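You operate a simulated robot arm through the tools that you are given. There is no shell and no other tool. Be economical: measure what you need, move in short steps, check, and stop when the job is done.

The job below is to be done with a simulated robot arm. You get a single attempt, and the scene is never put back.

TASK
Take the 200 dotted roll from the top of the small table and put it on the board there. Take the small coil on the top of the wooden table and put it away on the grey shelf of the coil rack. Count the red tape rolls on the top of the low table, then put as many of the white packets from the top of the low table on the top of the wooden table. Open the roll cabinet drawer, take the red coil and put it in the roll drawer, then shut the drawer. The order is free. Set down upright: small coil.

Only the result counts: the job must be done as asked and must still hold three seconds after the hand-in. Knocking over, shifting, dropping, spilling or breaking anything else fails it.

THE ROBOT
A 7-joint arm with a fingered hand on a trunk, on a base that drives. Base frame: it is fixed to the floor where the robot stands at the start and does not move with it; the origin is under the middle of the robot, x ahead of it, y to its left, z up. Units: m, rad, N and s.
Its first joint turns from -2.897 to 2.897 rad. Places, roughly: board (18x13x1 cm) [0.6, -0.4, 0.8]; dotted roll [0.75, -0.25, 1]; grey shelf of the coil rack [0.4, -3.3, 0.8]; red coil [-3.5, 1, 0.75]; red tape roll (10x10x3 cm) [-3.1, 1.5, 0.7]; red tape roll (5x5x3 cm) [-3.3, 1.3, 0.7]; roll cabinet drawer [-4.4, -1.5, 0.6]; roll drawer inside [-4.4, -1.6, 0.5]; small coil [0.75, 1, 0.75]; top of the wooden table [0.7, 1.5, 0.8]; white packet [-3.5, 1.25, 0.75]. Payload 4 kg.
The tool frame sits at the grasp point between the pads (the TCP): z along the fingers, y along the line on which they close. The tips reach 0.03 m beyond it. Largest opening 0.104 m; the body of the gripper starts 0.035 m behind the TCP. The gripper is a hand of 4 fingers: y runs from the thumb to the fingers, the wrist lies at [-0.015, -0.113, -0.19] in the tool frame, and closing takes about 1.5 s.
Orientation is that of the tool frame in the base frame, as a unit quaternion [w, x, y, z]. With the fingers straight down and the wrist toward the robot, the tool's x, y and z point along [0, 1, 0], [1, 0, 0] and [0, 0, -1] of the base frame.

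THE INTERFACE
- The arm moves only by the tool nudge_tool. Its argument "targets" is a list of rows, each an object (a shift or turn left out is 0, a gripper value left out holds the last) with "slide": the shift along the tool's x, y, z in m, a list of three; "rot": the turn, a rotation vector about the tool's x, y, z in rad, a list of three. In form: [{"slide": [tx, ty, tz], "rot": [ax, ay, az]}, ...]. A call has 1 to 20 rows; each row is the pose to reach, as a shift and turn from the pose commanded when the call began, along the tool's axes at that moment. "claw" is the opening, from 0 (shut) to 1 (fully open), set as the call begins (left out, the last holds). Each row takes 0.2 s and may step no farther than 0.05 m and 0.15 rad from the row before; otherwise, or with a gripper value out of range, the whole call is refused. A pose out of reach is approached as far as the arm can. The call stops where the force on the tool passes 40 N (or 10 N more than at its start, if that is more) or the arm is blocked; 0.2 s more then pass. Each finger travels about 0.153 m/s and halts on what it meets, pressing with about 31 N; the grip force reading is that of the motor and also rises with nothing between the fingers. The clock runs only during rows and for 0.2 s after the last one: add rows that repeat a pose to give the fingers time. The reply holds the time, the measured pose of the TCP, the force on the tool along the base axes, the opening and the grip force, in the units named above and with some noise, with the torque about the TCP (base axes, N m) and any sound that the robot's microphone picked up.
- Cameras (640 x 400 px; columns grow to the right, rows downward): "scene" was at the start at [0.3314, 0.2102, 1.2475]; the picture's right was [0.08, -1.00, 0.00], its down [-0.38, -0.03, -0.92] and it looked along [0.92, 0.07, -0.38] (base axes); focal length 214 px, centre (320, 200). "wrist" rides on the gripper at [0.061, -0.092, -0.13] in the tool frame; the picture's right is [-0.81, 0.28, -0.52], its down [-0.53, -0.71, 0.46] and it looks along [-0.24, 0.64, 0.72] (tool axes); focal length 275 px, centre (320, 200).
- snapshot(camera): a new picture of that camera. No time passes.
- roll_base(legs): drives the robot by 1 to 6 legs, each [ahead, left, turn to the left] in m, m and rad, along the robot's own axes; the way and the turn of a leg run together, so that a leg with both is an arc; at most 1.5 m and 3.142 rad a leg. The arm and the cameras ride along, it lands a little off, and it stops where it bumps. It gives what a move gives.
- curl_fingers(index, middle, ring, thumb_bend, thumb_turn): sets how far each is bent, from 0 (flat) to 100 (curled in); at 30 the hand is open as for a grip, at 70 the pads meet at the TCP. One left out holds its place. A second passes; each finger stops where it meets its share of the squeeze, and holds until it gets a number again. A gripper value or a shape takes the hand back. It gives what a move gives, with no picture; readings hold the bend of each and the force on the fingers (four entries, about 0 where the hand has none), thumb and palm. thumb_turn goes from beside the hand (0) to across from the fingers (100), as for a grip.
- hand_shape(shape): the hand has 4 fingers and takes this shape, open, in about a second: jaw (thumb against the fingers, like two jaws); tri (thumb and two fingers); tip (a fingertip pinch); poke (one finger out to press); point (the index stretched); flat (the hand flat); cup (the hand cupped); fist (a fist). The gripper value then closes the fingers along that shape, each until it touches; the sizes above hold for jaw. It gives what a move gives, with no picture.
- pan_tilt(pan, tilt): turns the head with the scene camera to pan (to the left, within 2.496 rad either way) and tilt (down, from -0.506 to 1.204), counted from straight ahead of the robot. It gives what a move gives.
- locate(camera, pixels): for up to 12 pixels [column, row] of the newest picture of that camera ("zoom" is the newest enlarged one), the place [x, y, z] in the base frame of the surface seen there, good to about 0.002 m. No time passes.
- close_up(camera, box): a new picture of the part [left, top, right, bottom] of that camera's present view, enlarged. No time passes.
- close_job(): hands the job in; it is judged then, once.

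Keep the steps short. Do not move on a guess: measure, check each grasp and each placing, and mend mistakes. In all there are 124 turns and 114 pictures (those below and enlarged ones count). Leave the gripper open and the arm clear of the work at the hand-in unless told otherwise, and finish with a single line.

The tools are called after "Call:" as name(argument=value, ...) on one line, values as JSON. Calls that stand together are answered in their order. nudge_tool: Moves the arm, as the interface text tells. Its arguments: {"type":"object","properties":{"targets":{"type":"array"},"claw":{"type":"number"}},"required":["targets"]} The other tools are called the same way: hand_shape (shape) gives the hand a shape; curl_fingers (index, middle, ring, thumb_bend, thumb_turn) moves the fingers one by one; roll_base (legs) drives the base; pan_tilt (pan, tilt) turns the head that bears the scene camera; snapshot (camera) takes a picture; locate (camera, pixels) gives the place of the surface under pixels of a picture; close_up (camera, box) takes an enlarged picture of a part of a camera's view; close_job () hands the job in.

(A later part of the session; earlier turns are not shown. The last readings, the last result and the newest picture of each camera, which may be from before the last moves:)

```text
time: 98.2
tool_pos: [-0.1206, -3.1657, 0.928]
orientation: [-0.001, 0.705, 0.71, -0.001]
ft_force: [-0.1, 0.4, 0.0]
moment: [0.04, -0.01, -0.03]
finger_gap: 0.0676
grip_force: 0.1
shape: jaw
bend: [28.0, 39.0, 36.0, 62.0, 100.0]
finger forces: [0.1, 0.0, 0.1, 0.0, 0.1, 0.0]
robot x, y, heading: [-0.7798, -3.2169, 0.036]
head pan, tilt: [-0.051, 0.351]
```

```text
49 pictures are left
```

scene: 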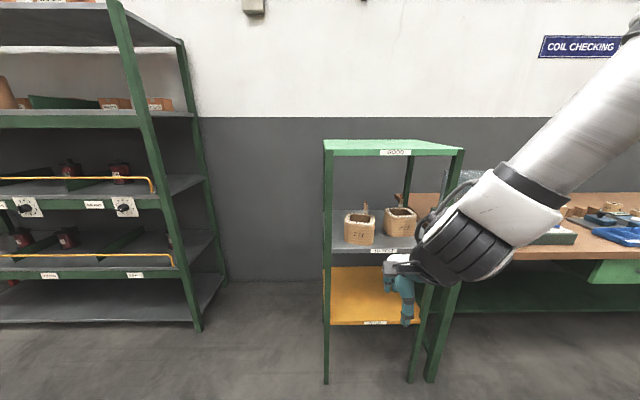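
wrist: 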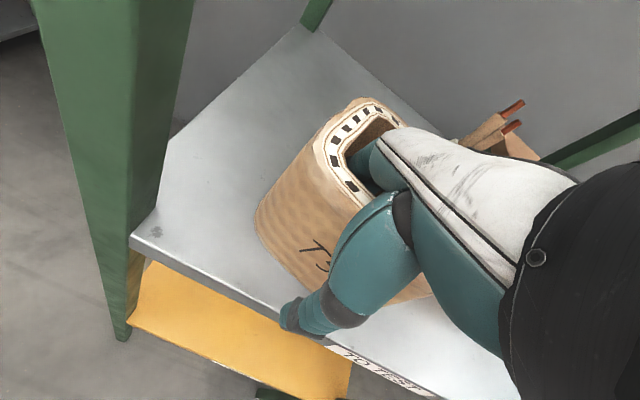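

Coil T59 stands upright on the grey shelf. Next is the low table. I'll raise the hand, go to the middle aisle (y≈-1.6), turn to face -x, and look.

Call:
nudge_tool(targets=[{"slide": [0, 0, -0.05]}, {"slide": [0, 0, -0.1]}, {"slide": [0, 0, -0.15]}, {"slide": [0, 0, -0.2]}], claw=1)

Call:
roll_base(legs=[[0, 1.5, 0], [0, 0, 1.57], [0, 0, 1.53]])

Call:
pan_tilt(pan=0, tilt=0.25)

Call:
snapshot(camera="scene")

```text
time: 99.2
tool_pos: [-0.1204, -3.1683, 1.1252]
orientation: [-0.002, 0.704, 0.711, -0.001]
ft_force: [-0.3, -0.8, -0.1]
moment: [0.0, 0.03, 0.01]
finger_gap: 0.1039
grip_force: 0.0
shape: jaw
bend: [30.0, 30.0, 30.0, 30.0, 98.0]
finger forces: [0.0, 0.1, 0.1, 0.0, 0.1, 0.1]
robot x, y, heading: [-0.7799, -3.2128, 0.041]
head pan, tilt: [-0.051, 0.351]
```

```text
time: 114.4
tool_pos: [-1.4762, -1.742, 1.1256]
orientation: [-0.001, 0.709, -0.705, 0.001]
ft_force: [0.1, -0.2, 0.2]
moment: [0.0, 0.01, 0.02]
finger_gap: 0.1036
grip_force: 0.1
shape: jaw
bend: [30.0, 30.0, 30.0, 30.0, 98.0]
finger forces: [0.0, 0.1, 0.1, 0.0, 0.1, 0.1]
robot x, y, heading: [-0.8162, -1.7019, -3.101]
head pan, tilt: [-0.051, 0.351]
```

```text
time: 115.1
tool_pos: [-1.4763, -1.7417, 1.1251]
orientation: [-0.001, 0.709, -0.705, 0.002]
ft_force: [0.3, 0.2, 0.5]
moment: [0.03, 0.01, 0.0]
finger_gap: 0.1035
grip_force: 0.0
shape: jaw
bend: [30.0, 30.0, 30.0, 30.0, 98.0]
finger forces: [0.0, 0.0, 0.0, 0.0, 0.1, 0.0]
robot x, y, heading: [-0.8159, -1.7009, -3.108]
head pan, tilt: [0.0, 0.25]
```

```text
48 pictures are left
```

scene: 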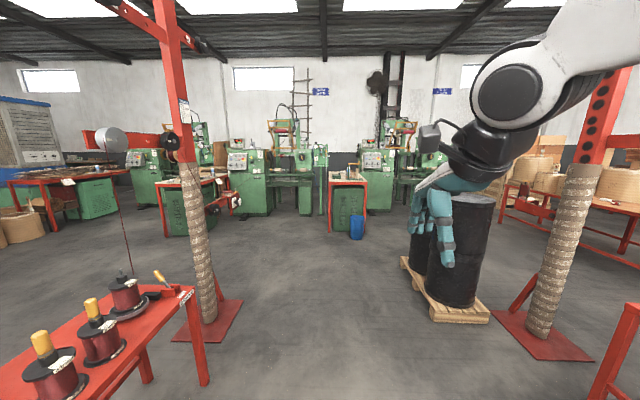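

Call:
locate(camera="scene", pixels=[[348, 180], [348, 215], [357, 230], [430, 310], [490, 315], [545, 355], [505, 205], [535, 183], [620, 230], [240, 300], [410, 262], [265, 205]])

Call:
close_up(camera="scene", box=[300, 140, 400, 250])

```text
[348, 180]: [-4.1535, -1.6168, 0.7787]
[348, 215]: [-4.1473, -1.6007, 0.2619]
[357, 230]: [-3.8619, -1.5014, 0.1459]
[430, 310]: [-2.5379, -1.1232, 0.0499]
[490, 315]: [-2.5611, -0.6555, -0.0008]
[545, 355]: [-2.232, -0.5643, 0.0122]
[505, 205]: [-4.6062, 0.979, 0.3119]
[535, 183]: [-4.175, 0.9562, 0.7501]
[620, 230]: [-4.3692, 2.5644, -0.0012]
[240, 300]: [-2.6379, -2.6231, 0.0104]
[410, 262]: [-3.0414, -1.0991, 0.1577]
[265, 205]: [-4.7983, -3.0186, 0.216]
```

```text
3.64 times, centred on (350, 195) of scene
```

zoom: 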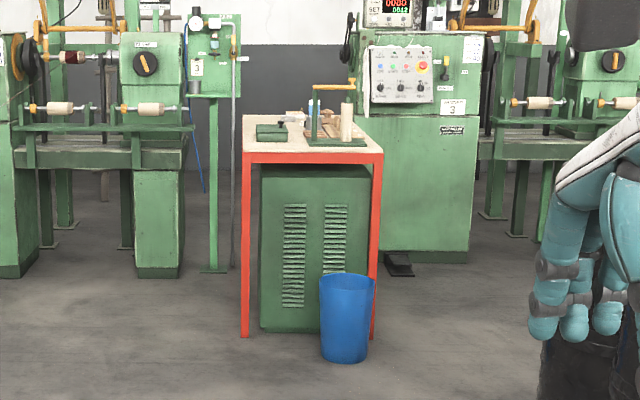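

The low table's edge is at y≈0.95 and the corridor at y≈0.35 (between that and table A) is about 1 m wide. I'll back up a little, slide to y≈0.35 and look down the corridor.

Call:
roll_base(legs=[[-0.15, 0, 0], [0, -1.5, 0], [0, -0.52, 0]])

Call:
pan_tilt(pan=-0.3, tilt=0.35)

Call:
snapshot(camera="scene")

```text
time: 126.1
tool_pos: [-1.4271, 0.2639, 1.1245]
orientation: [-0.001, 0.716, -0.698, 0.001]
ft_force: [-0.1, 0.3, 0.1]
moment: [-0.03, -0.02, 0.02]
finger_gap: 0.1033
grip_force: 0.2
shape: jaw
bend: [30.0, 30.0, 30.0, 30.0, 98.0]
finger forces: [0.0, 0.0, 0.0, 0.0, 0.0, 0.0]
robot x, y, heading: [-0.7684, 0.3235, -3.084]
head pan, tilt: [0.0, 0.25]
```

```text
time: 126.9
tool_pos: [-1.4275, 0.2647, 1.1258]
orientation: [-0.002, 0.716, -0.698, 0.002]
ft_force: [-0.3, -0.1, -0.5]
moment: [0.01, 0.02, 0.03]
finger_gap: 0.1038
grip_force: 0.1
shape: jaw
bend: [30.0, 30.0, 30.0, 30.0, 98.0]
finger forces: [0.1, 0.0, 0.0, 0.0, 0.0, 0.1]
robot x, y, heading: [-0.7689, 0.3264, -3.084]
head pan, tilt: [-0.3, 0.351]
```

```text
46 pictures are left
```

scene: 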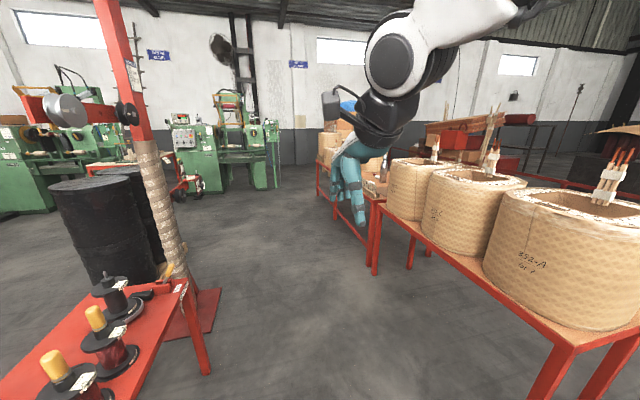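

Corridor clear. I'll correct the heading and drive 2.1 m ahead to where the low table's small items should be.

Call:
roll_base(legs=[[0, 0, -0.06], [1.2, 0, 0], [0.9, 0, 0]])

Call:
pan_tilt(pan=-1.0, tilt=0.5)

Call:
snapshot(camera="scene")

```text
time: 138.0
tool_pos: [-3.5811, 0.3841, 1.1253]
orientation: [0.001, -0.684, 0.73, -0.002]
ft_force: [0.3, -1.3, -0.1]
moment: [-0.01, 0.04, -0.02]
finger_gap: 0.1038
grip_force: 0.0
shape: jaw
bend: [30.0, 30.0, 30.0, 30.0, 98.0]
finger forces: [0.0, 0.0, 0.0, 0.1, 0.0, 0.0]
robot x, y, heading: [-2.9221, 0.3882, 3.109]
head pan, tilt: [-0.3, 0.351]
```

```text
time: 139.1
tool_pos: [-3.5814, 0.3856, 1.1259]
orientation: [0.0, -0.684, 0.729, -0.001]
ft_force: [0.4, -0.3, -0.4]
moment: [0.02, -0.03, -0.03]
finger_gap: 0.1039
grip_force: 0.1
shape: jaw
bend: [30.0, 30.0, 30.0, 30.0, 98.0]
finger forces: [0.0, 0.0, 0.0, 0.0, 0.0, 0.0]
robot x, y, heading: [-2.9205, 0.3883, 3.109]
head pan, tilt: [-1.0, 0.499]
```

```text
45 pictures are left
```

scene: 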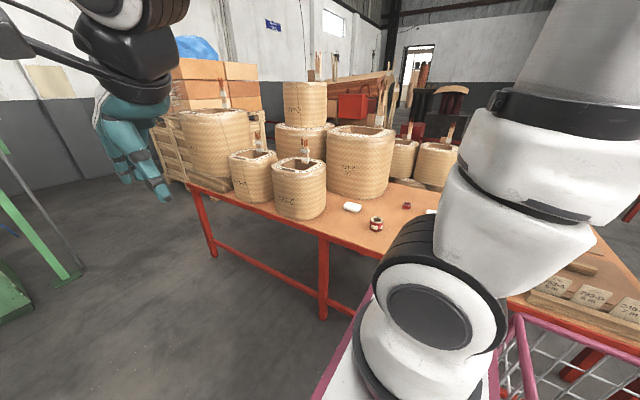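

I see the red coil at (376,223), a white packet at (352,207), a red tape roll at (408,205), with more hidden by my arm. I'll measure the tall coils before turning.

Call:
locate(camera="scene", pixels=[[352, 207], [376, 217], [376, 228], [408, 205], [275, 170], [325, 180], [300, 215], [395, 135], [330, 240], [560, 310], [430, 212], [240, 200]])

Call:
close_up(camera="scene", box=[320, 180, 450, 260])

```text
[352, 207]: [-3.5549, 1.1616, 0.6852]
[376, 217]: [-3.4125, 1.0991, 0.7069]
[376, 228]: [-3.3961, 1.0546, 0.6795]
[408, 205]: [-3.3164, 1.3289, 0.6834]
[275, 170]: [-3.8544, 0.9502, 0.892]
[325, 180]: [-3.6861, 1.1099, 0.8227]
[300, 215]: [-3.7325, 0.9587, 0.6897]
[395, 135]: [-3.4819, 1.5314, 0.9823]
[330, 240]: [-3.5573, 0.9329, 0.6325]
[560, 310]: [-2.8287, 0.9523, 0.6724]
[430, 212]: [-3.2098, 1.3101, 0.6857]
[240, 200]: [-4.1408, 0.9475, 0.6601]
```

```text
4.92 times, centred on (385, 220) of scene
```

zoom: 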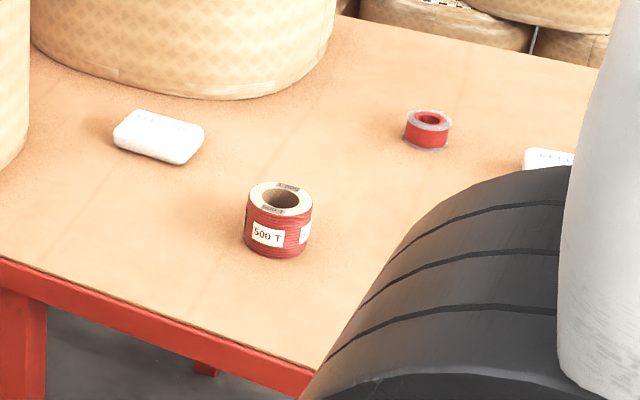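

Table top is at z≈0.675. The hand at 1.12 clears everything. Turning to face the low table and sliding 0.35 left.

Call:
roll_base(legs=[[0, 0, -1.54], [0, 0.35, 0]])

Call:
pan_tilt(pan=0.0, tilt=0.65)

Call:
snapshot(camera="scene")

```text
time: 145.1
tool_pos: [-3.3007, 1.0399, 1.1254]
orientation: [0.0, 0.008, 1.0, -0.002]
ft_force: [0.5, 0.9, 0.2]
moment: [-0.01, -0.01, 0.02]
finger_gap: 0.1038
grip_force: 0.0
shape: jaw
bend: [30.0, 30.0, 30.0, 30.0, 98.0]
finger forces: [0.0, 0.0, 0.1, 0.0, 0.0, 0.1]
robot x, y, heading: [-3.2736, 0.3811, 1.587]
head pan, tilt: [-1.0, 0.499]
```

```text
time: 146.3
tool_pos: [-3.3017, 1.0411, 1.125]
orientation: [0.0, 0.008, 1.0, -0.002]
ft_force: [-0.2, 0.8, 0.8]
moment: [0.01, -0.02, -0.01]
finger_gap: 0.1038
grip_force: 0.1
shape: jaw
bend: [30.0, 30.0, 30.0, 30.0, 98.0]
finger forces: [0.1, 0.0, 0.0, 0.1, 0.1, 0.0]
robot x, y, heading: [-3.2679, 0.3807, 1.589]
head pan, tilt: [0.0, 0.649]
```

```text
43 pictures are left
```

scene: 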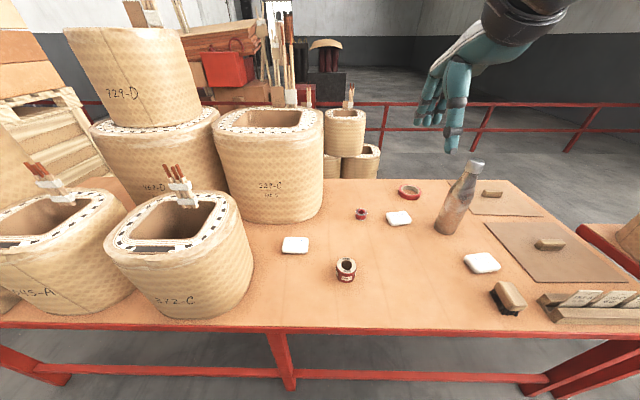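

I see red tape rolls at (361,213) and (409,191), and white packets at (295,245), (398,218) and (482,262). I'll zoom to be sure of the count.

Call:
close_up(camera="scene", box=[270, 165, 530, 325])

Call:
snapshot(camera="wrist")

Call:
locate(camera="scene", pixels=[[361, 210], [409, 187], [295, 243], [398, 217], [482, 262], [346, 262], [345, 281], [284, 240], [308, 251], [336, 266], [355, 266], [460, 195]])

```text
2.46 times, centred on (400, 245) of scene
```

zoom: 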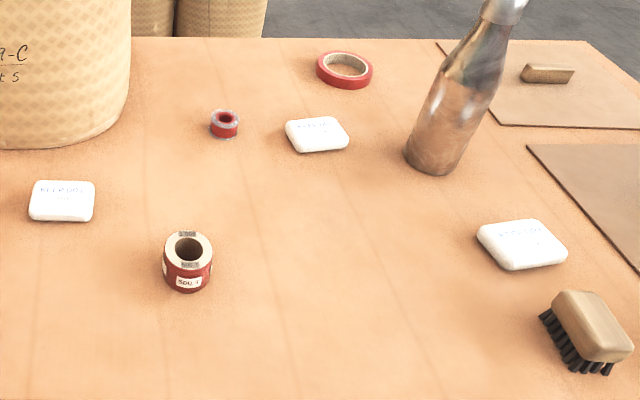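

```text
41 pictures are left
```

wrist: 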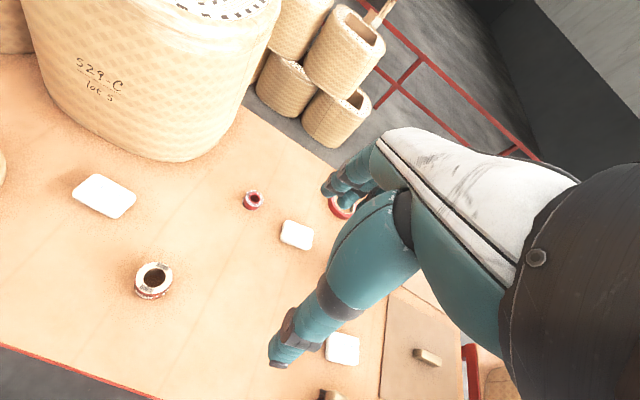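

```text
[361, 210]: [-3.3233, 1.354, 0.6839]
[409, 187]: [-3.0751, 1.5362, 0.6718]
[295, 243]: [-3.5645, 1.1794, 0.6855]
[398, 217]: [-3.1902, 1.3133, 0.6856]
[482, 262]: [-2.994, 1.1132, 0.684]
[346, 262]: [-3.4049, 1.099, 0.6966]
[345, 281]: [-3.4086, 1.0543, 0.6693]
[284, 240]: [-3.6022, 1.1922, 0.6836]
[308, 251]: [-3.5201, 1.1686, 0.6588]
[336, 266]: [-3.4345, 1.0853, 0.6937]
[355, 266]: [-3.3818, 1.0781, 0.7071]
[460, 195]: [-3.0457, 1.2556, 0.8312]
```

Two red tape rolls so far; the "500 T" one is the red coil. So two packets go. I'll measure the right packet and the middle one for gripping.

Call:
close_up(camera="scene", box=[370, 200, 530, 300])

Call:
locate(camera="zoom", pixels=[[377, 225], [430, 285], [510, 265], [455, 208], [455, 240], [63, 52], [150, 48], [175, 90], [85, 105], [115, 70], [330, 180], [470, 290]])

```text
4.00 times, centred on (450, 250) of scene
```

zoom: 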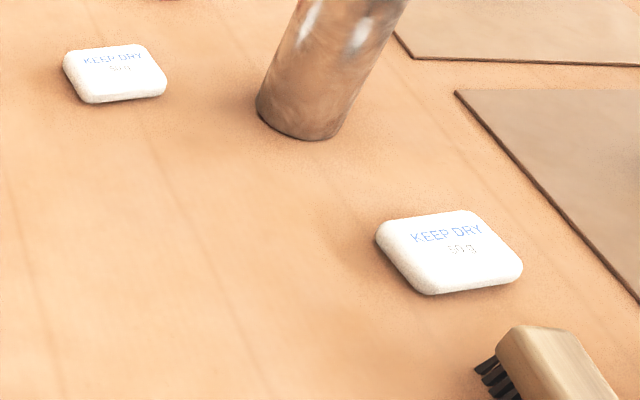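

```text
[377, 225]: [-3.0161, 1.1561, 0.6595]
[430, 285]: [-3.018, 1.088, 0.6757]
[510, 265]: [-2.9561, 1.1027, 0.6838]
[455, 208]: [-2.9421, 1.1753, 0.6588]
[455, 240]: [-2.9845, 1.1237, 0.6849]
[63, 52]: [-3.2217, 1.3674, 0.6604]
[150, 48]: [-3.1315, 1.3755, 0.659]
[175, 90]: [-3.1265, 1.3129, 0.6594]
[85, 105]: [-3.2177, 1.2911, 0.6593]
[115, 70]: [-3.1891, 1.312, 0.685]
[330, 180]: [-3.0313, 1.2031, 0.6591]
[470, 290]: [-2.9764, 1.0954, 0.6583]
```

Both lie on z 0.659 and are 26 mm high, about 0.08 × 0.055. The middle packet at about (-3.183, 1.318) has free space around it. I'll drive ahead 0.12 and then move the hand above it.

Call:
roll_base(legs=[[0.12, -0.06, 0]])

Call:
nudge_tool(targets=[{"slide": [-0.03, 0.04, 0.04]}, {"slide": [-0.05, 0.08, 0.07]}, {"slide": [-0.058, 0.12, 0.1]}, {"slide": [-0.058, 0.155, 0.13]}, {"slide": [-0.058, 0.155, 0.18]}, {"slide": [-0.058, 0.155, 0.23]}, {"slide": [-0.058, 0.155, 0.28]}, {"slide": [-0.058, 0.155, 0.28]}], claw=0.85)

Call:
snapshot(camera="wrist")

Call:
close_up(camera="scene", box=[280, 120, 520, 280])

```text
time: 147.6
tool_pos: [-3.2409, 1.1618, 1.1256]
orientation: [0.0, 0.009, 1.0, -0.001]
ft_force: [0.1, 0.1, -0.1]
moment: [-0.01, -0.04, -0.02]
finger_gap: 0.1037
grip_force: 0.1
shape: jaw
bend: [30.0, 30.0, 30.0, 30.0, 98.0]
finger forces: [0.0, 0.1, 0.0, 0.0, 0.0, 0.1]
robot x, y, heading: [-3.2101, 0.5021, 1.583]
head pan, tilt: [0.0, 0.649]
```

```text
refused: row 1 steps farther than a row can; nothing moved
```

```text
39 pictures are left
```

wrist: 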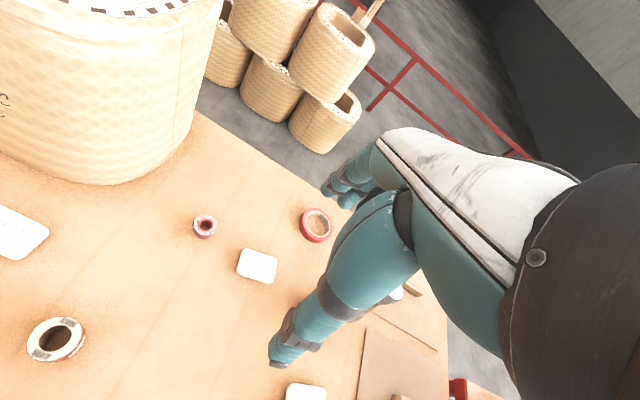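

```text
2.50 times, centred on (400, 200) of scene
```

zoom: 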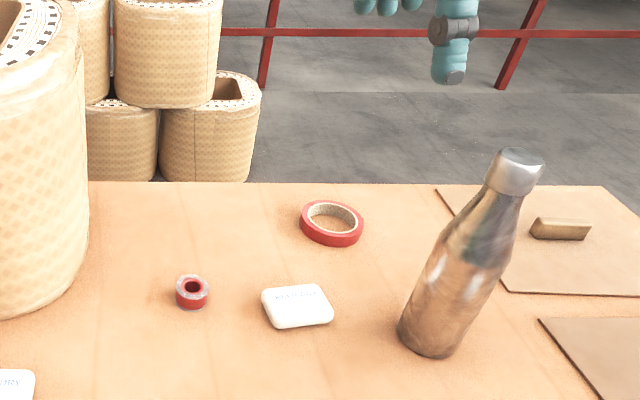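

The first row was too long, so nothing moved. I'll re-measure the packet from here and then step properly.

Call:
locate(camera="zoom", pixels=[[268, 295], [318, 289], [328, 314], [282, 320], [297, 303], [430, 350], [515, 160], [192, 290]])

Call:
locate(camera="wrist", pixels=[[244, 252], [276, 262], [267, 280], [240, 271], [258, 265], [302, 390]])

```text
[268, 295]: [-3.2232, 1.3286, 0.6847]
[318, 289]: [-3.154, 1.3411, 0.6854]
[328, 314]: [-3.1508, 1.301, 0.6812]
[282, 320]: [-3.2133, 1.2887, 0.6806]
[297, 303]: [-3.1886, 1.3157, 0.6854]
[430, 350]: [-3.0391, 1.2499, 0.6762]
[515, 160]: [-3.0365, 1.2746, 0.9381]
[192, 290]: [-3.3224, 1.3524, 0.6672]
```

```text
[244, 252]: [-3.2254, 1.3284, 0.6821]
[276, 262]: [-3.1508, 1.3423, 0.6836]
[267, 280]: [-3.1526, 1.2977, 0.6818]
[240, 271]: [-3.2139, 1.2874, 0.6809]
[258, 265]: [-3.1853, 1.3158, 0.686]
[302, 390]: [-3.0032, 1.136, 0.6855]
```

Call:
nudge_tool(targets=[{"slide": [-0.013, 0.038, 0.02], "rot": [0, 0, -0.05]}, {"slide": [-0.026, 0.076, 0.04], "rot": [0, 0, -0.1]}, {"slide": [-0.039, 0.114, 0.06], "rot": [0, 0, -0.15]}, {"slide": [-0.052, 0.153, 0.08], "rot": [0, 0, -0.17]}, {"slide": [-0.052, 0.153, 0.13], "rot": [0, 0, -0.17]}, {"slide": [-0.052, 0.153, 0.18], "rot": [0, 0, -0.17]}, {"slide": [-0.052, 0.153, 0.23], "rot": [0, 0, -0.17]}, {"slide": [-0.052, 0.153, 0.28], "rot": [0, 0, -0.17]}, {"slide": [-0.052, 0.153, 0.33], "rot": [0, 0, -0.17]}, {"slide": [-0.052, 0.153, 0.33], "rot": [0, 0, -0.17]}], claw=0.8)

Call:
snapshot(camera="wrist")

Call:
close_up(camera="scene", box=[280, 120, 520, 280])

```text
time: 149.8
tool_pos: [-3.1843, 1.3103, 0.7909]
orientation: [0.001, -0.076, 0.997, -0.002]
ft_force: [-1.0, -0.2, 0.0]
moment: [0.01, 0.03, -0.01]
finger_gap: 0.0834
grip_force: 0.0
shape: jaw
bend: [27.0, 34.0, 32.0, 49.0, 99.0]
finger forces: [0.0, 0.0, 0.0, 0.1, 0.0, 0.1]
robot x, y, heading: [-3.2082, 0.4977, 1.584]
head pan, tilt: [0.0, 0.649]
```

```text
37 pictures are left
```

wrist: 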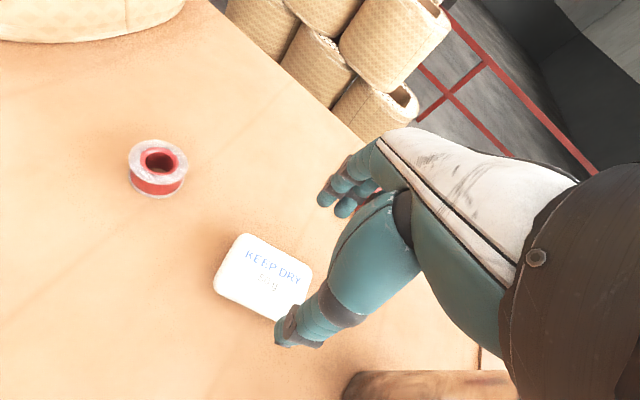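

```text
2.50 times, centred on (400, 200) of scene
```

zoom: 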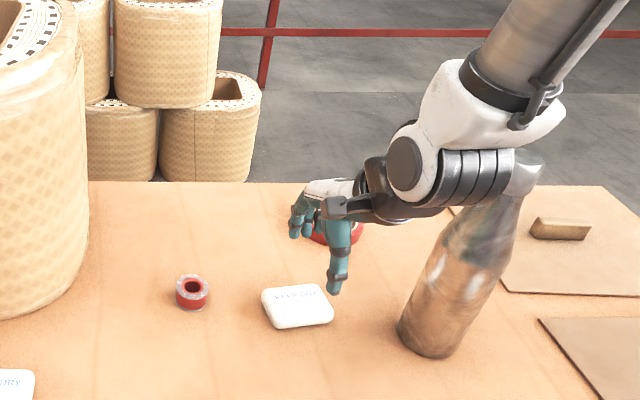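

The wrist looks near the bottle; I'll measure before going lower.

Call:
locate(camera="zoom", pixels=[[500, 175], [470, 190], [440, 205], [520, 185], [530, 170], [515, 120], [350, 205], [337, 292], [295, 232], [475, 220]])

```text
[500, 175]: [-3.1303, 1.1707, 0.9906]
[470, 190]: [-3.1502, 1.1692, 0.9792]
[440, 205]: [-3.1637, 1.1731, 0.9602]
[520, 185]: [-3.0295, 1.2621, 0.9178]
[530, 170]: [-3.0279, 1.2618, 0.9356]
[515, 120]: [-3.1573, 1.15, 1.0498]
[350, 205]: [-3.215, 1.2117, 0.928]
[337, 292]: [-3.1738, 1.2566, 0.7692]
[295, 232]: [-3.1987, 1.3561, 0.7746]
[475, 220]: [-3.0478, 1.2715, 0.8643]
```

The arm will stay about 6 cm from the bottle. Lowering 0.095, then closing.

Call:
nudge_tool(targets=[{"slide": [0, 0.002, 0.04]}, {"slide": [0, 0.002, 0.075]}, {"slide": [0, 0.002, 0.096]}, {"slide": [0, 0.002, 0.096]}])

Call:
nudge_tool(targets=[{"slide": [0, 0, 0]}, {"slide": [0, 0, 0]}, {"slide": [0, 0, 0]}, {"slide": [0, 0, 0]}, {"slide": [0, 0, 0]}, {"slide": [0, 0, 0]}], claw=0.2)

Call:
snapshot(camera="wrist")

```text
time: 150.8
tool_pos: [-3.1857, 1.3117, 0.6986]
orientation: [0.0, -0.078, 0.997, -0.002]
ft_force: [0.1, 0.8, 0.0]
moment: [0.01, -0.02, 0.0]
finger_gap: 0.0835
grip_force: 0.1
shape: jaw
bend: [27.0, 34.0, 32.0, 49.0, 99.0]
finger forces: [0.0, 0.0, 0.0, 0.0, 0.0, 0.1]
robot x, y, heading: [-3.2098, 0.4986, 1.581]
head pan, tilt: [0.0, 0.649]
```

```text
time: 152.2
tool_pos: [-3.1854, 1.3121, 0.6998]
orientation: [-0.001, -0.077, 0.997, -0.001]
ft_force: [0.5, -0.4, -0.1]
moment: [-0.01, 0.01, -0.01]
finger_gap: 0.054
grip_force: 31.5
shape: jaw
bend: [74.0, 44.0, 41.0, 69.0, 100.0]
finger forces: [15.9, 8.6, 3.9, 0.0, 28.3, 0.0]
robot x, y, heading: [-3.2136, 0.5004, 1.588]
head pan, tilt: [0.0, 0.649]
```

```text
35 pictures are left
```

wrist: 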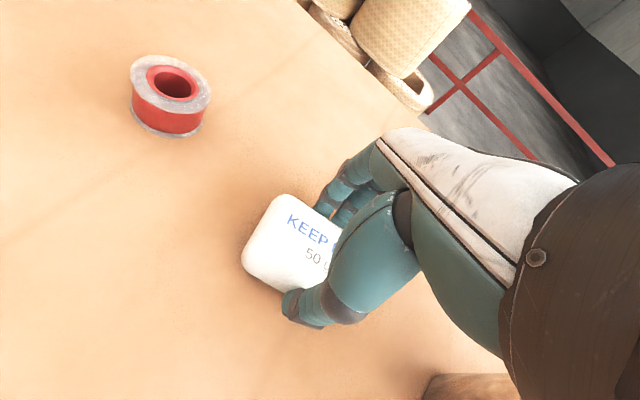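

Gripped, with the packet between thumb and fingers. Lifting straight up 0.42, then pulling in.

Call:
nudge_tool(targets=[{"slide": [0, 0, -0.04]}, {"slide": [0, 0, -0.09]}, {"slide": [0, 0, -0.14]}, {"slide": [0, 0, -0.19]}, {"slide": [0, 0, -0.24]}, {"slide": [0, 0, -0.29]}, {"slide": [0, 0, -0.34]}, {"slide": [0, 0, -0.39]}, {"slide": [0, -0.03, -0.42]}, {"slide": [0, -0.07, -0.42]}, {"slide": [0, -0.11, -0.42]}, {"slide": [0, -0.15, -0.42]}])

Call:
snapshot(camera="wrist")

```text
time: 154.8
tool_pos: [-3.1644, 1.1676, 1.1197]
orientation: [0.0, -0.077, 0.997, -0.001]
ft_force: [-0.7, 0.3, -0.4]
moment: [-0.04, 0.02, 0.0]
finger_gap: 0.0534
grip_force: 30.8
shape: jaw
bend: [74.0, 44.0, 41.0, 69.0, 100.0]
finger forces: [16.1, 8.5, 3.9, 0.1, 28.4, 0.1]
robot x, y, heading: [-3.2084, 0.5025, 1.585]
head pan, tilt: [0.0, 0.649]
```

```text
34 pictures are left
```

wrist: 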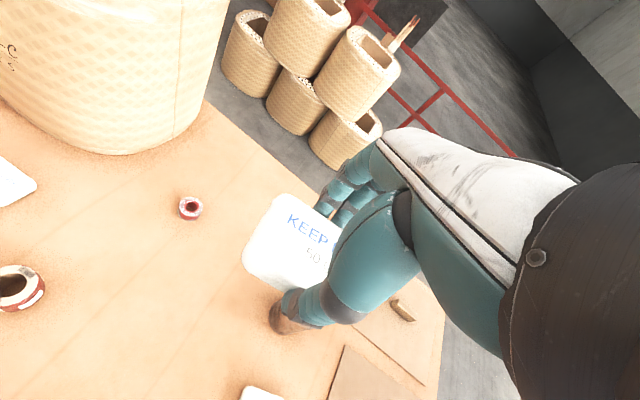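

Packet held. Driving back through the corridor: back 0.13, turn to +x, ahead 2.45 m.

Call:
roll_base(legs=[[-0.13, 0, 0], [0, 0, -1.585], [1.25, 0, 0]])

```text
time: 165.8
tool_pos: [-1.3169, 0.3634, 1.1207]
orientation: [-0.002, 0.642, 0.767, -0.001]
ft_force: [1.1, 0.5, -0.8]
moment: [0.03, 0.0, -0.01]
finger_gap: 0.053
grip_force: 30.7
shape: jaw
bend: [74.0, 44.0, 42.0, 69.0, 100.0]
finger forces: [15.8, 8.3, 3.8, 0.0, 28.0, 0.1]
robot x, y, heading: [-1.9824, 0.396, 0.035]
head pan, tilt: [0.0, 0.649]
```

Call:
roll_base(legs=[[1.2, 0, -0.035], [0, 0.8, 0], [0.62, 0, 0]])

Call:
snapshot(camera="scene")

```text
time: 178.7
tool_pos: [0.5091, 1.0863, 1.1189]
orientation: [-0.001, 0.669, 0.743, -0.001]
ft_force: [-0.5, 0.2, -0.2]
moment: [0.03, -0.01, 0.03]
finger_gap: 0.0529
grip_force: 30.7
shape: jaw
bend: [74.0, 44.0, 42.0, 69.0, 100.0]
finger forces: [15.9, 8.4, 3.9, 0.0, 28.0, 0.0]
robot x, y, heading: [-0.1541, 1.1701, -0.032]
head pan, tilt: [0.0, 0.649]
```

```text
33 pictures are left
```

scene: 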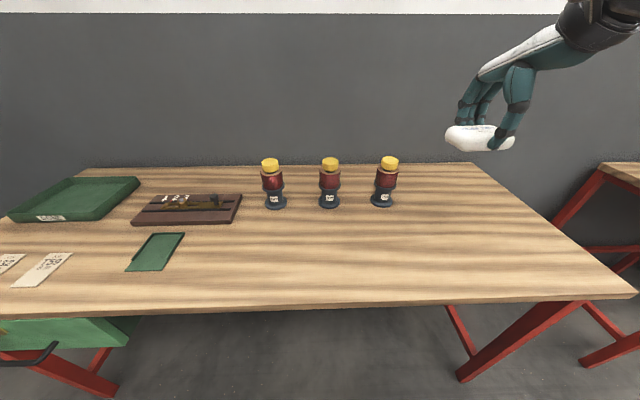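

The packet is still held and the front of the wooden table is empty. I'll set it down near (0.57, 1.02): expected TCP height 0.841.

Call:
nudge_tool(targets=[{"slide": [-0.024, 0.018, 0.03]}, {"slide": [-0.048, 0.036, 0.06]}, {"slide": [-0.072, 0.054, 0.09]}, {"slide": [-0.072, 0.054, 0.14]}, {"slide": [-0.072, 0.054, 0.19]}, {"slide": [-0.072, 0.054, 0.23]}, {"slide": [-0.072, 0.054, 0.26]}, {"slide": [-0.072, 0.054, 0.272]}, {"slide": [-0.072, 0.054, 0.272]}])

Call:
close_up(camera="scene", box=[360, 130, 560, 290])

```text
time: 180.7
tool_pos: [0.5706, 1.0202, 0.8476]
orientation: [-0.001, 0.67, 0.743, 0.0]
ft_force: [0.2, 0.6, -0.8]
moment: [0.0, 0.03, -0.01]
finger_gap: 0.0531
grip_force: 31.2
shape: jaw
bend: [74.0, 44.0, 42.0, 69.0, 99.0]
finger forces: [15.9, 8.3, 3.9, 0.1, 28.0, 0.0]
robot x, y, heading: [-0.1554, 1.1661, -0.034]
head pan, tilt: [0.0, 0.649]
```

```text
2.50 times, centred on (460, 210) of scene
```

zoom: 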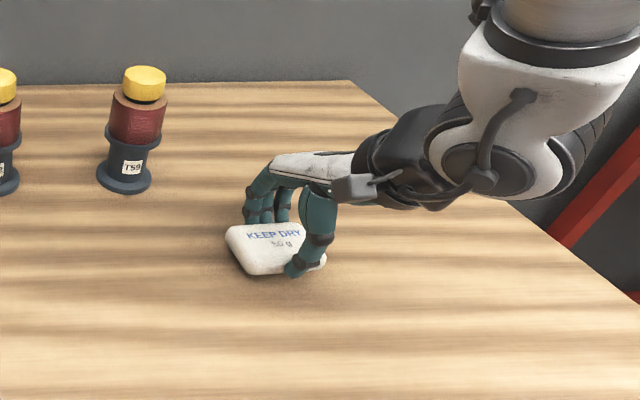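

Almost on the surface. I'll lower 6 mm more and release.

Call:
nudge_tool(targets=[{"slide": [0, 0, 0.004]}, {"slide": [0, 0, 0.007]}, {"slide": [0, 0, 0.007]}])

Call:
nudge_tool(targets=[{"slide": [0, 0, 0]}, {"slide": [0, 0, 0]}, {"slide": [0, 0, 0]}, {"slide": [0, 0, 0]}, {"slide": [0, 0, -0.04]}, {"slide": [0, 0, -0.08]}, {"slide": [0, 0, -0.13]}, {"slide": [0, 0, -0.18]}, {"slide": [0, 0, -0.23]}, {"slide": [0, 0, -0.27]}], claw=0.85)

Call:
snapshot(camera="scene")

```text
time: 181.5
tool_pos: [0.5711, 1.0215, 0.8396]
orientation: [-0.001, 0.67, 0.742, -0.002]
ft_force: [-0.6, 0.0, -0.3]
moment: [0.0, -0.01, 0.0]
finger_gap: 0.0527
grip_force: 31.4
shape: jaw
bend: [74.0, 44.0, 42.0, 69.0, 99.0]
finger forces: [15.9, 8.3, 3.9, 0.0, 28.1, 0.0]
robot x, y, heading: [-0.1535, 1.1668, -0.031]
head pan, tilt: [0.0, 0.649]
```

```text
time: 183.7
tool_pos: [0.57, 1.0207, 1.1104]
orientation: [-0.001, 0.669, 0.743, -0.001]
ft_force: [0.2, 0.1, -0.3]
moment: [-0.01, 0.05, 0.0]
finger_gap: 0.0886
grip_force: 0.1
shape: jaw
bend: [27.0, 33.0, 31.0, 44.0, 99.0]
finger forces: [0.0, 0.1, 0.0, 0.1, 0.0, 0.1]
robot x, y, heading: [-0.1572, 1.1656, -0.033]
head pan, tilt: [0.0, 0.649]
```

```text
31 pictures are left
```

scene: 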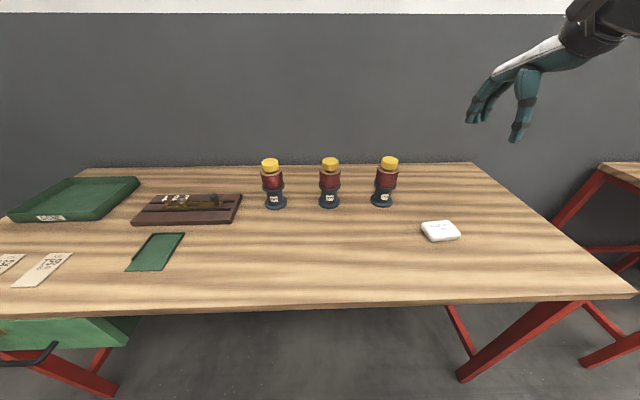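

Packet 1 is placed. Going back for a second one: reverse out, slide right and back up along the corridor.

Call:
roll_base(legs=[[-0.62, 0, 0.033], [0, -0.78, 0], [-1.1, 0, 0]])

```text
time: 196.2
tool_pos: [-1.1318, 0.2754, 1.1099]
orientation: [-0.001, 0.659, 0.753, -0.001]
ft_force: [0.2, 0.4, -0.6]
moment: [-0.02, -0.02, -0.03]
finger_gap: 0.0884
grip_force: 0.1
shape: jaw
bend: [27.0, 33.0, 31.0, 44.0, 99.0]
finger forces: [0.0, 0.0, 0.0, 0.0, 0.0, 0.0]
robot x, y, heading: [-1.8596, 0.4008, -0.005]
head pan, tilt: [0.0, 0.649]
```

Call:
roll_base(legs=[[-1.12, 0, 0], [0, 0, 1.57], [0.1, 0, 0]])

Call:
pan_tilt(pan=0.15, tilt=0.7)

Call:
snapshot(camera="scene")

Call:
snapshot(camera="wrist")

```text
time: 206.5
tool_pos: [-2.8639, 1.2453, 1.1112]
orientation: [0.0, -0.086, 0.996, -0.001]
ft_force: [0.1, 0.2, 0.3]
moment: [0.03, 0.02, -0.02]
finger_gap: 0.0885
grip_force: 0.1
shape: jaw
bend: [27.0, 33.0, 31.0, 44.0, 99.0]
finger forces: [0.1, 0.1, 0.0, 0.0, 0.1, 0.0]
robot x, y, heading: [-2.9608, 0.5177, 1.602]
head pan, tilt: [0.0, 0.649]
```

```text
time: 207.2
tool_pos: [-2.8644, 1.2461, 1.1101]
orientation: [0.0, -0.086, 0.996, -0.001]
ft_force: [0.2, 1.1, -1.2]
moment: [-0.05, 0.0, -0.02]
finger_gap: 0.0883
grip_force: 0.1
shape: jaw
bend: [27.0, 33.0, 31.0, 44.0, 99.0]
finger forces: [0.0, 0.0, 0.1, 0.0, 0.1, 0.0]
robot x, y, heading: [-2.9619, 0.5159, 1.604]
head pan, tilt: [0.15, 0.7]
```

```text
30 pictures are left
```

scene: 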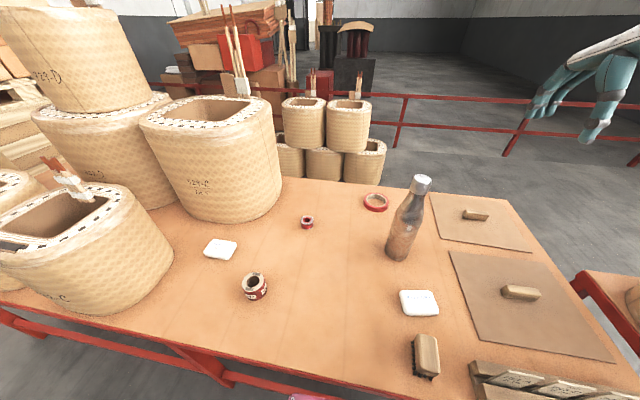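

```text
29 pictures are left
```

wrist: 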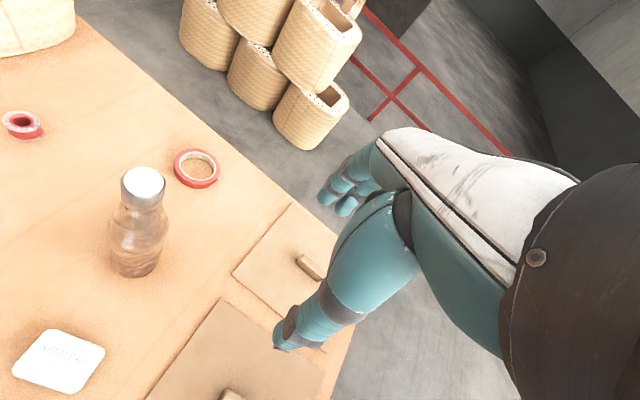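

Call:
close_up(camera="scene", box=[380, 270, 480, 390])

Call:
locate(camera="zoom", pixels=[[150, 75], [240, 75], [255, 140], [165, 148], [205, 110], [210, 220], [245, 215], [220, 350], [190, 230], [260, 350]])

```text
3.33 times, centred on (430, 330) of scene
```

zoom: 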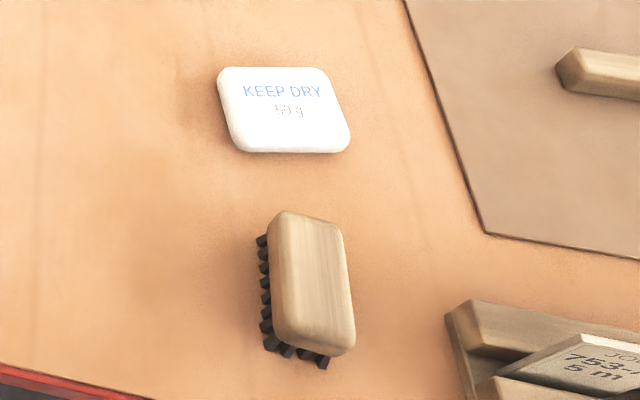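

```text
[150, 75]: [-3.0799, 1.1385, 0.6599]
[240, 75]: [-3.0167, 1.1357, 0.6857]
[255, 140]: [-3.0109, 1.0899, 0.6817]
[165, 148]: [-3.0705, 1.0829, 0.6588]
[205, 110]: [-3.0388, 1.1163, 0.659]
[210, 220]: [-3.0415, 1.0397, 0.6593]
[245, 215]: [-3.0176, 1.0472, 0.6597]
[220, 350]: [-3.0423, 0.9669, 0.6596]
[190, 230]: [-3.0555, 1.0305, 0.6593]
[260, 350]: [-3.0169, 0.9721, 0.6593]
```

Call:
locate(camera="zoom", pixels=[[226, 76], [318, 76], [343, 138], [242, 146], [285, 108], [285, 218], [335, 228], [270, 250], [300, 200]])

```text
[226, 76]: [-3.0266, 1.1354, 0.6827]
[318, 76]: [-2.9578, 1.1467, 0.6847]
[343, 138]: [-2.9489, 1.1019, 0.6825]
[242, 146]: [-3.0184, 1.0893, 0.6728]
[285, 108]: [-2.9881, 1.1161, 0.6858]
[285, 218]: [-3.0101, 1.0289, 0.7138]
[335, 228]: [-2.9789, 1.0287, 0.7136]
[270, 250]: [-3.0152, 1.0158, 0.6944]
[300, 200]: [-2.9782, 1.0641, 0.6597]
```

The packet's centre is (-2.988, 1.118), and its yaw matches the hand's. The brush's near edge (y=1.032) and the bottle leave about 2.5 cm and 4.5 cm. Moving above, then down to z≈0.79.

Call:
nudge_tool(targets=[{"slide": [0.036, -0.026, 0]}, {"slide": [0.072, -0.052, 0]}, {"slide": [0.108, -0.078, 0]}, {"slide": [0.143, -0.103, 0]}, {"slide": [0.143, -0.103, 0.05]}, {"slide": [0.143, -0.103, 0.1]}, {"slide": [0.143, -0.103, 0.15]}, {"slide": [0.143, -0.103, 0.2]}, {"slide": [0.143, -0.103, 0.25]}, {"slide": [0.143, -0.103, 0.3]}, {"slide": [0.143, -0.103, 0.32]}, {"slide": [0.143, -0.103, 0.32]}], claw=0.75)

Call:
snapshot(camera="wrist")

Call:
close_up(camera="scene", box=[350, 160, 510, 390])

```text
time: 209.5
tool_pos: [-3.2118, 1.0759, 0.8579]
orientation: [-0.084, -0.317, 0.944, 0.034]
ft_force: [-0.9, 1.4, -1.4]
moment: [-0.11, 0.02, 0.04]
finger_gap: 0.0782
grip_force: 0.0
shape: jaw
bend: [27.0, 36.0, 33.0, 54.0, 99.0]
finger forces: [0.0, 0.1, 0.0, 0.0, 0.0, 0.0]
out of reach, approached as far as the arm can: row 6, 7, 8, 9, 10, 11
robot x, y, heading: [-2.9625, 0.5145, 1.603]
head pan, tilt: [0.15, 0.7]
stopped in row 11: the arm was blocked; the commanded pose is now the measured one
```

```text
27 pictures are left
```

wrist: 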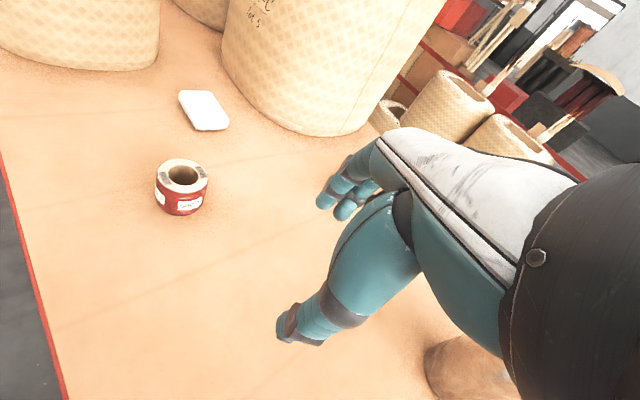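

```text
1.74 times, centred on (430, 275) of scene
```

zoom: 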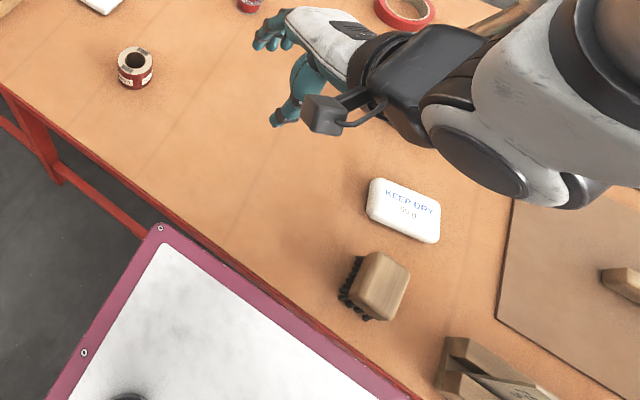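

The arm ran into its inner limit and wandered to (-3.21, 1.08), where it was blocked. I'll check the bottle and everything else right away.

Call:
snapshot(camera="scene")

```text
25 pictures are left
```

scene: 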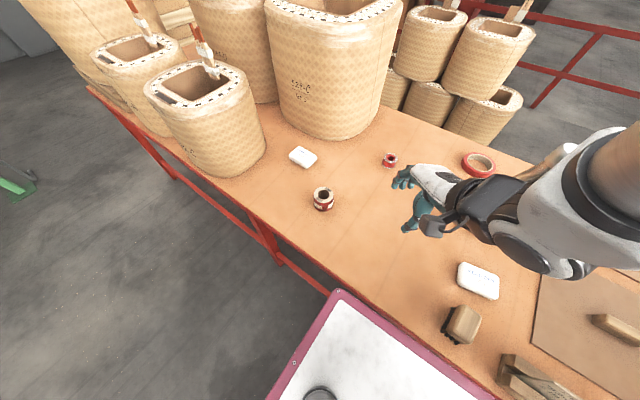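

Call:
close_up(camera="scene", box=[440, 120, 620, 300])

Call:
locate(camera="scene", pixels=[[552, 162], [565, 150], [535, 175], [535, 258], [500, 245], [560, 210], [480, 225], [478, 163], [390, 158], [478, 280], [465, 320]])

```text
2.22 times, centred on (530, 210) of scene
```

zoom: 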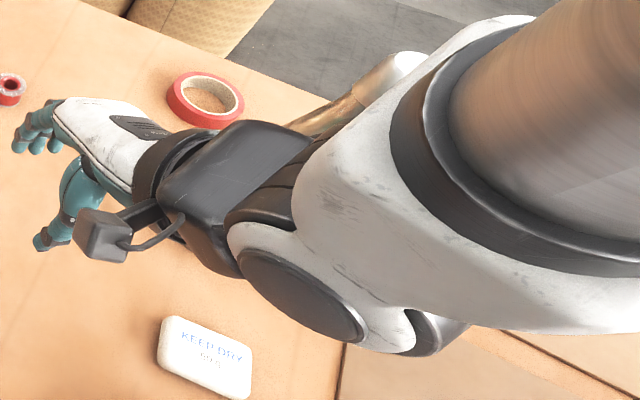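

```text
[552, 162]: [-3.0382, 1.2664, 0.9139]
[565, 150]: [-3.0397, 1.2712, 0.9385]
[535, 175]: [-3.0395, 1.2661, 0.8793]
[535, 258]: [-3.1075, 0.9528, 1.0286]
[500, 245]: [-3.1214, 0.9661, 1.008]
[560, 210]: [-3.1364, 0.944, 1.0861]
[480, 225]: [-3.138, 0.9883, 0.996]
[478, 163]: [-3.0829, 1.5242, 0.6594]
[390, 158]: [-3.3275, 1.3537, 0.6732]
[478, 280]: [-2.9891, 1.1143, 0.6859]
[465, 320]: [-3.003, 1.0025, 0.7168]
```

The bottle still stands at (-3.039, 1.267) and nothing else moved; the arm just hit its own limit because the base is too close. I'll back the base 0.25 m, then raise and straighten the hand.

Call:
roll_base(legs=[[-0.25, 0, 0]])

Call:
nudge_tool(targets=[{"slide": [0, 0, -0.04]}, {"slide": [0, 0, -0.08]}, {"slide": [0, 0, -0.12], "rot": [0.02, -0.041, 0.119]}, {"slide": [0, 0, -0.16], "rot": [0.042, -0.082, 0.239]}, {"slide": [0, 0, -0.2], "rot": [0.063, -0.123, 0.358]}, {"slide": [0, 0, -0.24], "rot": [0.0835, -0.164, 0.477]}, {"slide": [0, 0, -0.25], "rot": [0.0835, -0.164, 0.477]}])

Call:
snapshot(camera="scene")

```text
time: 211.3
tool_pos: [-3.202, 0.8227, 0.8584]
orientation: [-0.083, -0.316, 0.945, 0.035]
ft_force: [0.2, -0.6, -0.1]
moment: [0.03, -0.01, 0.0]
finger_gap: 0.0783
grip_force: 0.0
shape: jaw
bend: [27.0, 36.0, 33.0, 54.0, 99.0]
finger forces: [0.0, 0.0, 0.0, 0.0, 0.1, 0.0]
robot x, y, heading: [-2.9514, 0.2611, 1.605]
head pan, tilt: [0.15, 0.7]
```

```text
time: 212.9
tool_pos: [-3.1569, 0.8196, 1.1066]
orientation: [0.001, -0.083, 0.997, 0.0]
ft_force: [-0.5, -0.4, -0.2]
moment: [-0.01, 0.0, 0.01]
finger_gap: 0.078
grip_force: 0.0
shape: jaw
bend: [27.0, 36.0, 33.0, 54.0, 99.0]
finger forces: [0.1, 0.0, 0.0, 0.0, 0.0, 0.0]
out of reach, approached as far as the arm can: row 1
robot x, y, heading: [-2.9535, 0.2631, 1.601]
head pan, tilt: [0.15, 0.7]
```

```text
23 pictures are left
```

scene: 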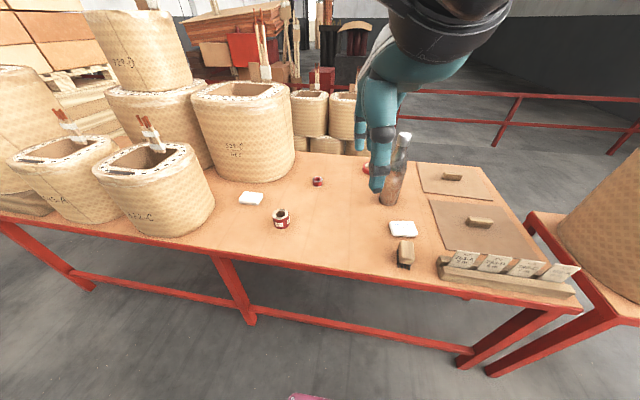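

Recovered with everything upright. The packet is now 0.86 m from the robot's axis, well within reach. Moving above it and down to z≈0.79.

Call:
nudge_tool(targets=[{"slide": [-0.027, 0.033, 0]}, {"slide": [-0.054, 0.067, 0]}, {"slide": [-0.081, 0.1, 0]}, {"slide": [-0.108, 0.134, 0]}, {"slide": [-0.135, 0.167, 0]}, {"slide": [-0.162, 0.2, 0]}, {"slide": [-0.19, 0.234, 0]}, {"slide": [-0.2165, 0.2674, 0]}, {"slide": [-0.2165, 0.2674, 0.05]}, {"slide": [-0.2165, 0.2674, 0.1]}, {"slide": [-0.2165, 0.2674, 0.15]}, {"slide": [-0.2165, 0.2674, 0.2]}, {"slide": [-0.2165, 0.2674, 0.25]}, {"slide": [-0.2165, 0.2674, 0.3]}, {"slide": [-0.2165, 0.2674, 0.32]}, {"slide": [-0.2165, 0.2674, 0.32]}])

Call:
snapshot(camera="wrist")

```text
time: 216.3
tool_pos: [-2.9874, 1.1183, 0.7855]
orientation: [0.001, -0.083, 0.997, 0.001]
ft_force: [0.3, -0.6, -1.3]
moment: [-0.01, -0.02, 0.03]
finger_gap: 0.0782
grip_force: 0.1
shape: jaw
bend: [27.0, 36.0, 33.0, 54.0, 99.0]
finger forces: [0.1, 0.0, 0.1, 0.1, 0.1, 0.1]
robot x, y, heading: [-2.9513, 0.2637, 1.603]
head pan, tilt: [0.15, 0.7]
```

```text
22 pictures are left
```

wrist: 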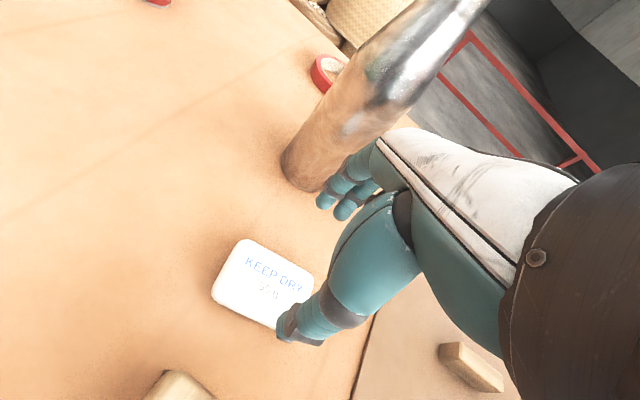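

The view matches the first pick. Descending 0.087, closing, then lifting straight up.

Call:
nudge_tool(targets=[{"slide": [0, 0, 0.04]}, {"slide": [0, 0, 0.07]}, {"slide": [0, 0, 0.087]}, {"slide": [0, 0, 0.087]}])

Call:
nudge_tool(targets=[{"slide": [0, 0, 0]}, {"slide": [0, 0, 0]}, {"slide": [0, 0, 0]}, {"slide": [0, 0, 0]}, {"slide": [0, 0, 0]}, {"slide": [0, 0, 0]}], claw=0.2)

Call:
nudge_tool(targets=[{"slide": [0, 0, -0.04]}, {"slide": [0, 0, -0.09]}, {"slide": [0, 0, -0.14]}, {"slide": [0, 0, -0.19]}, {"slide": [0, 0, -0.24]}, {"slide": [0, 0, -0.29]}, {"slide": [0, 0, -0.34]}, {"slide": [0, 0, -0.39]}, {"slide": [0, -0.03, -0.42]}, {"slide": [0, -0.07, -0.42]}, {"slide": [0, -0.11, -0.42]}])

Call:
snapshot(camera="wrist")

```text
time: 217.3
tool_pos: [-2.9882, 1.122, 0.6966]
orientation: [0.0, -0.082, 0.997, 0.001]
ft_force: [0.0, 0.1, 0.7]
moment: [0.0, 0.03, 0.03]
finger_gap: 0.0782
grip_force: 0.1
shape: jaw
bend: [27.0, 36.0, 33.0, 54.0, 99.0]
finger forces: [0.0, 0.0, 0.1, 0.0, 0.0, 0.0]
robot x, y, heading: [-2.9517, 0.2599, 1.598]
head pan, tilt: [0.15, 0.7]
```

```text
time: 218.8
tool_pos: [-2.9891, 1.1225, 0.6978]
orientation: [0.001, -0.083, 0.997, 0.0]
ft_force: [-0.1, 1.0, 0.1]
moment: [0.03, 0.0, 0.0]
finger_gap: 0.0535
grip_force: 30.9
shape: jaw
bend: [74.0, 45.0, 42.0, 68.0, 100.0]
finger forces: [15.7, 8.6, 3.9, 0.0, 28.4, 0.0]
robot x, y, heading: [-2.9504, 0.2631, 1.6]
head pan, tilt: [0.15, 0.7]
```

```text
time: 221.2
tool_pos: [-2.9703, 1.0104, 1.1193]
orientation: [0.001, -0.083, 0.997, 0.0]
ft_force: [-0.3, 1.3, -0.9]
moment: [-0.03, -0.01, -0.02]
finger_gap: 0.0536
grip_force: 30.5
shape: jaw
bend: [74.0, 45.0, 42.0, 68.0, 99.0]
finger forces: [15.9, 8.6, 3.9, 0.0, 28.3, 0.0]
robot x, y, heading: [-2.9543, 0.2624, 1.601]
head pan, tilt: [0.15, 0.7]
```

```text
21 pictures are left
```

wrist: 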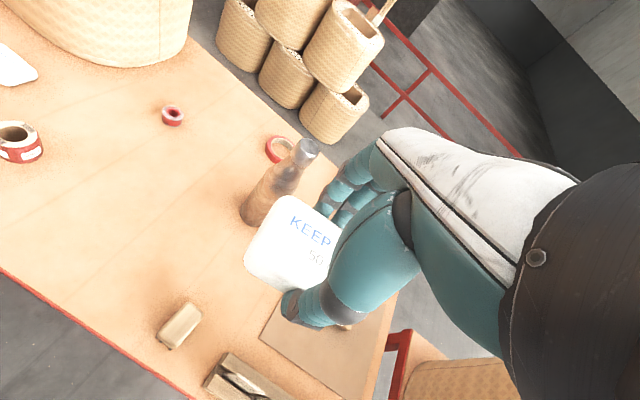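

Packet 2 is held and the bottle and brush are undisturbed. I'll slide left 0.25 first so the turn stays clear of the big coil, then turn to +x and drive.

Call:
roll_base(legs=[[0, 0.25, 0], [0, 0, -1.6], [1.3, 0.1, 0]])

```text
time: 233.1
tool_pos: [-1.1226, 0.2946, 1.1187]
orientation: [0.0, 0.668, 0.744, -0.001]
ft_force: [0.1, -0.5, -0.5]
moment: [0.0, 0.0, 0.01]
finger_gap: 0.053
grip_force: 31.0
shape: jaw
bend: [74.0, 45.0, 42.0, 69.0, 99.0]
finger forces: [15.7, 8.4, 3.8, 0.0, 28.0, 0.1]
robot x, y, heading: [-1.8737, 0.3176, -0.028]
head pan, tilt: [0.15, 0.7]
```

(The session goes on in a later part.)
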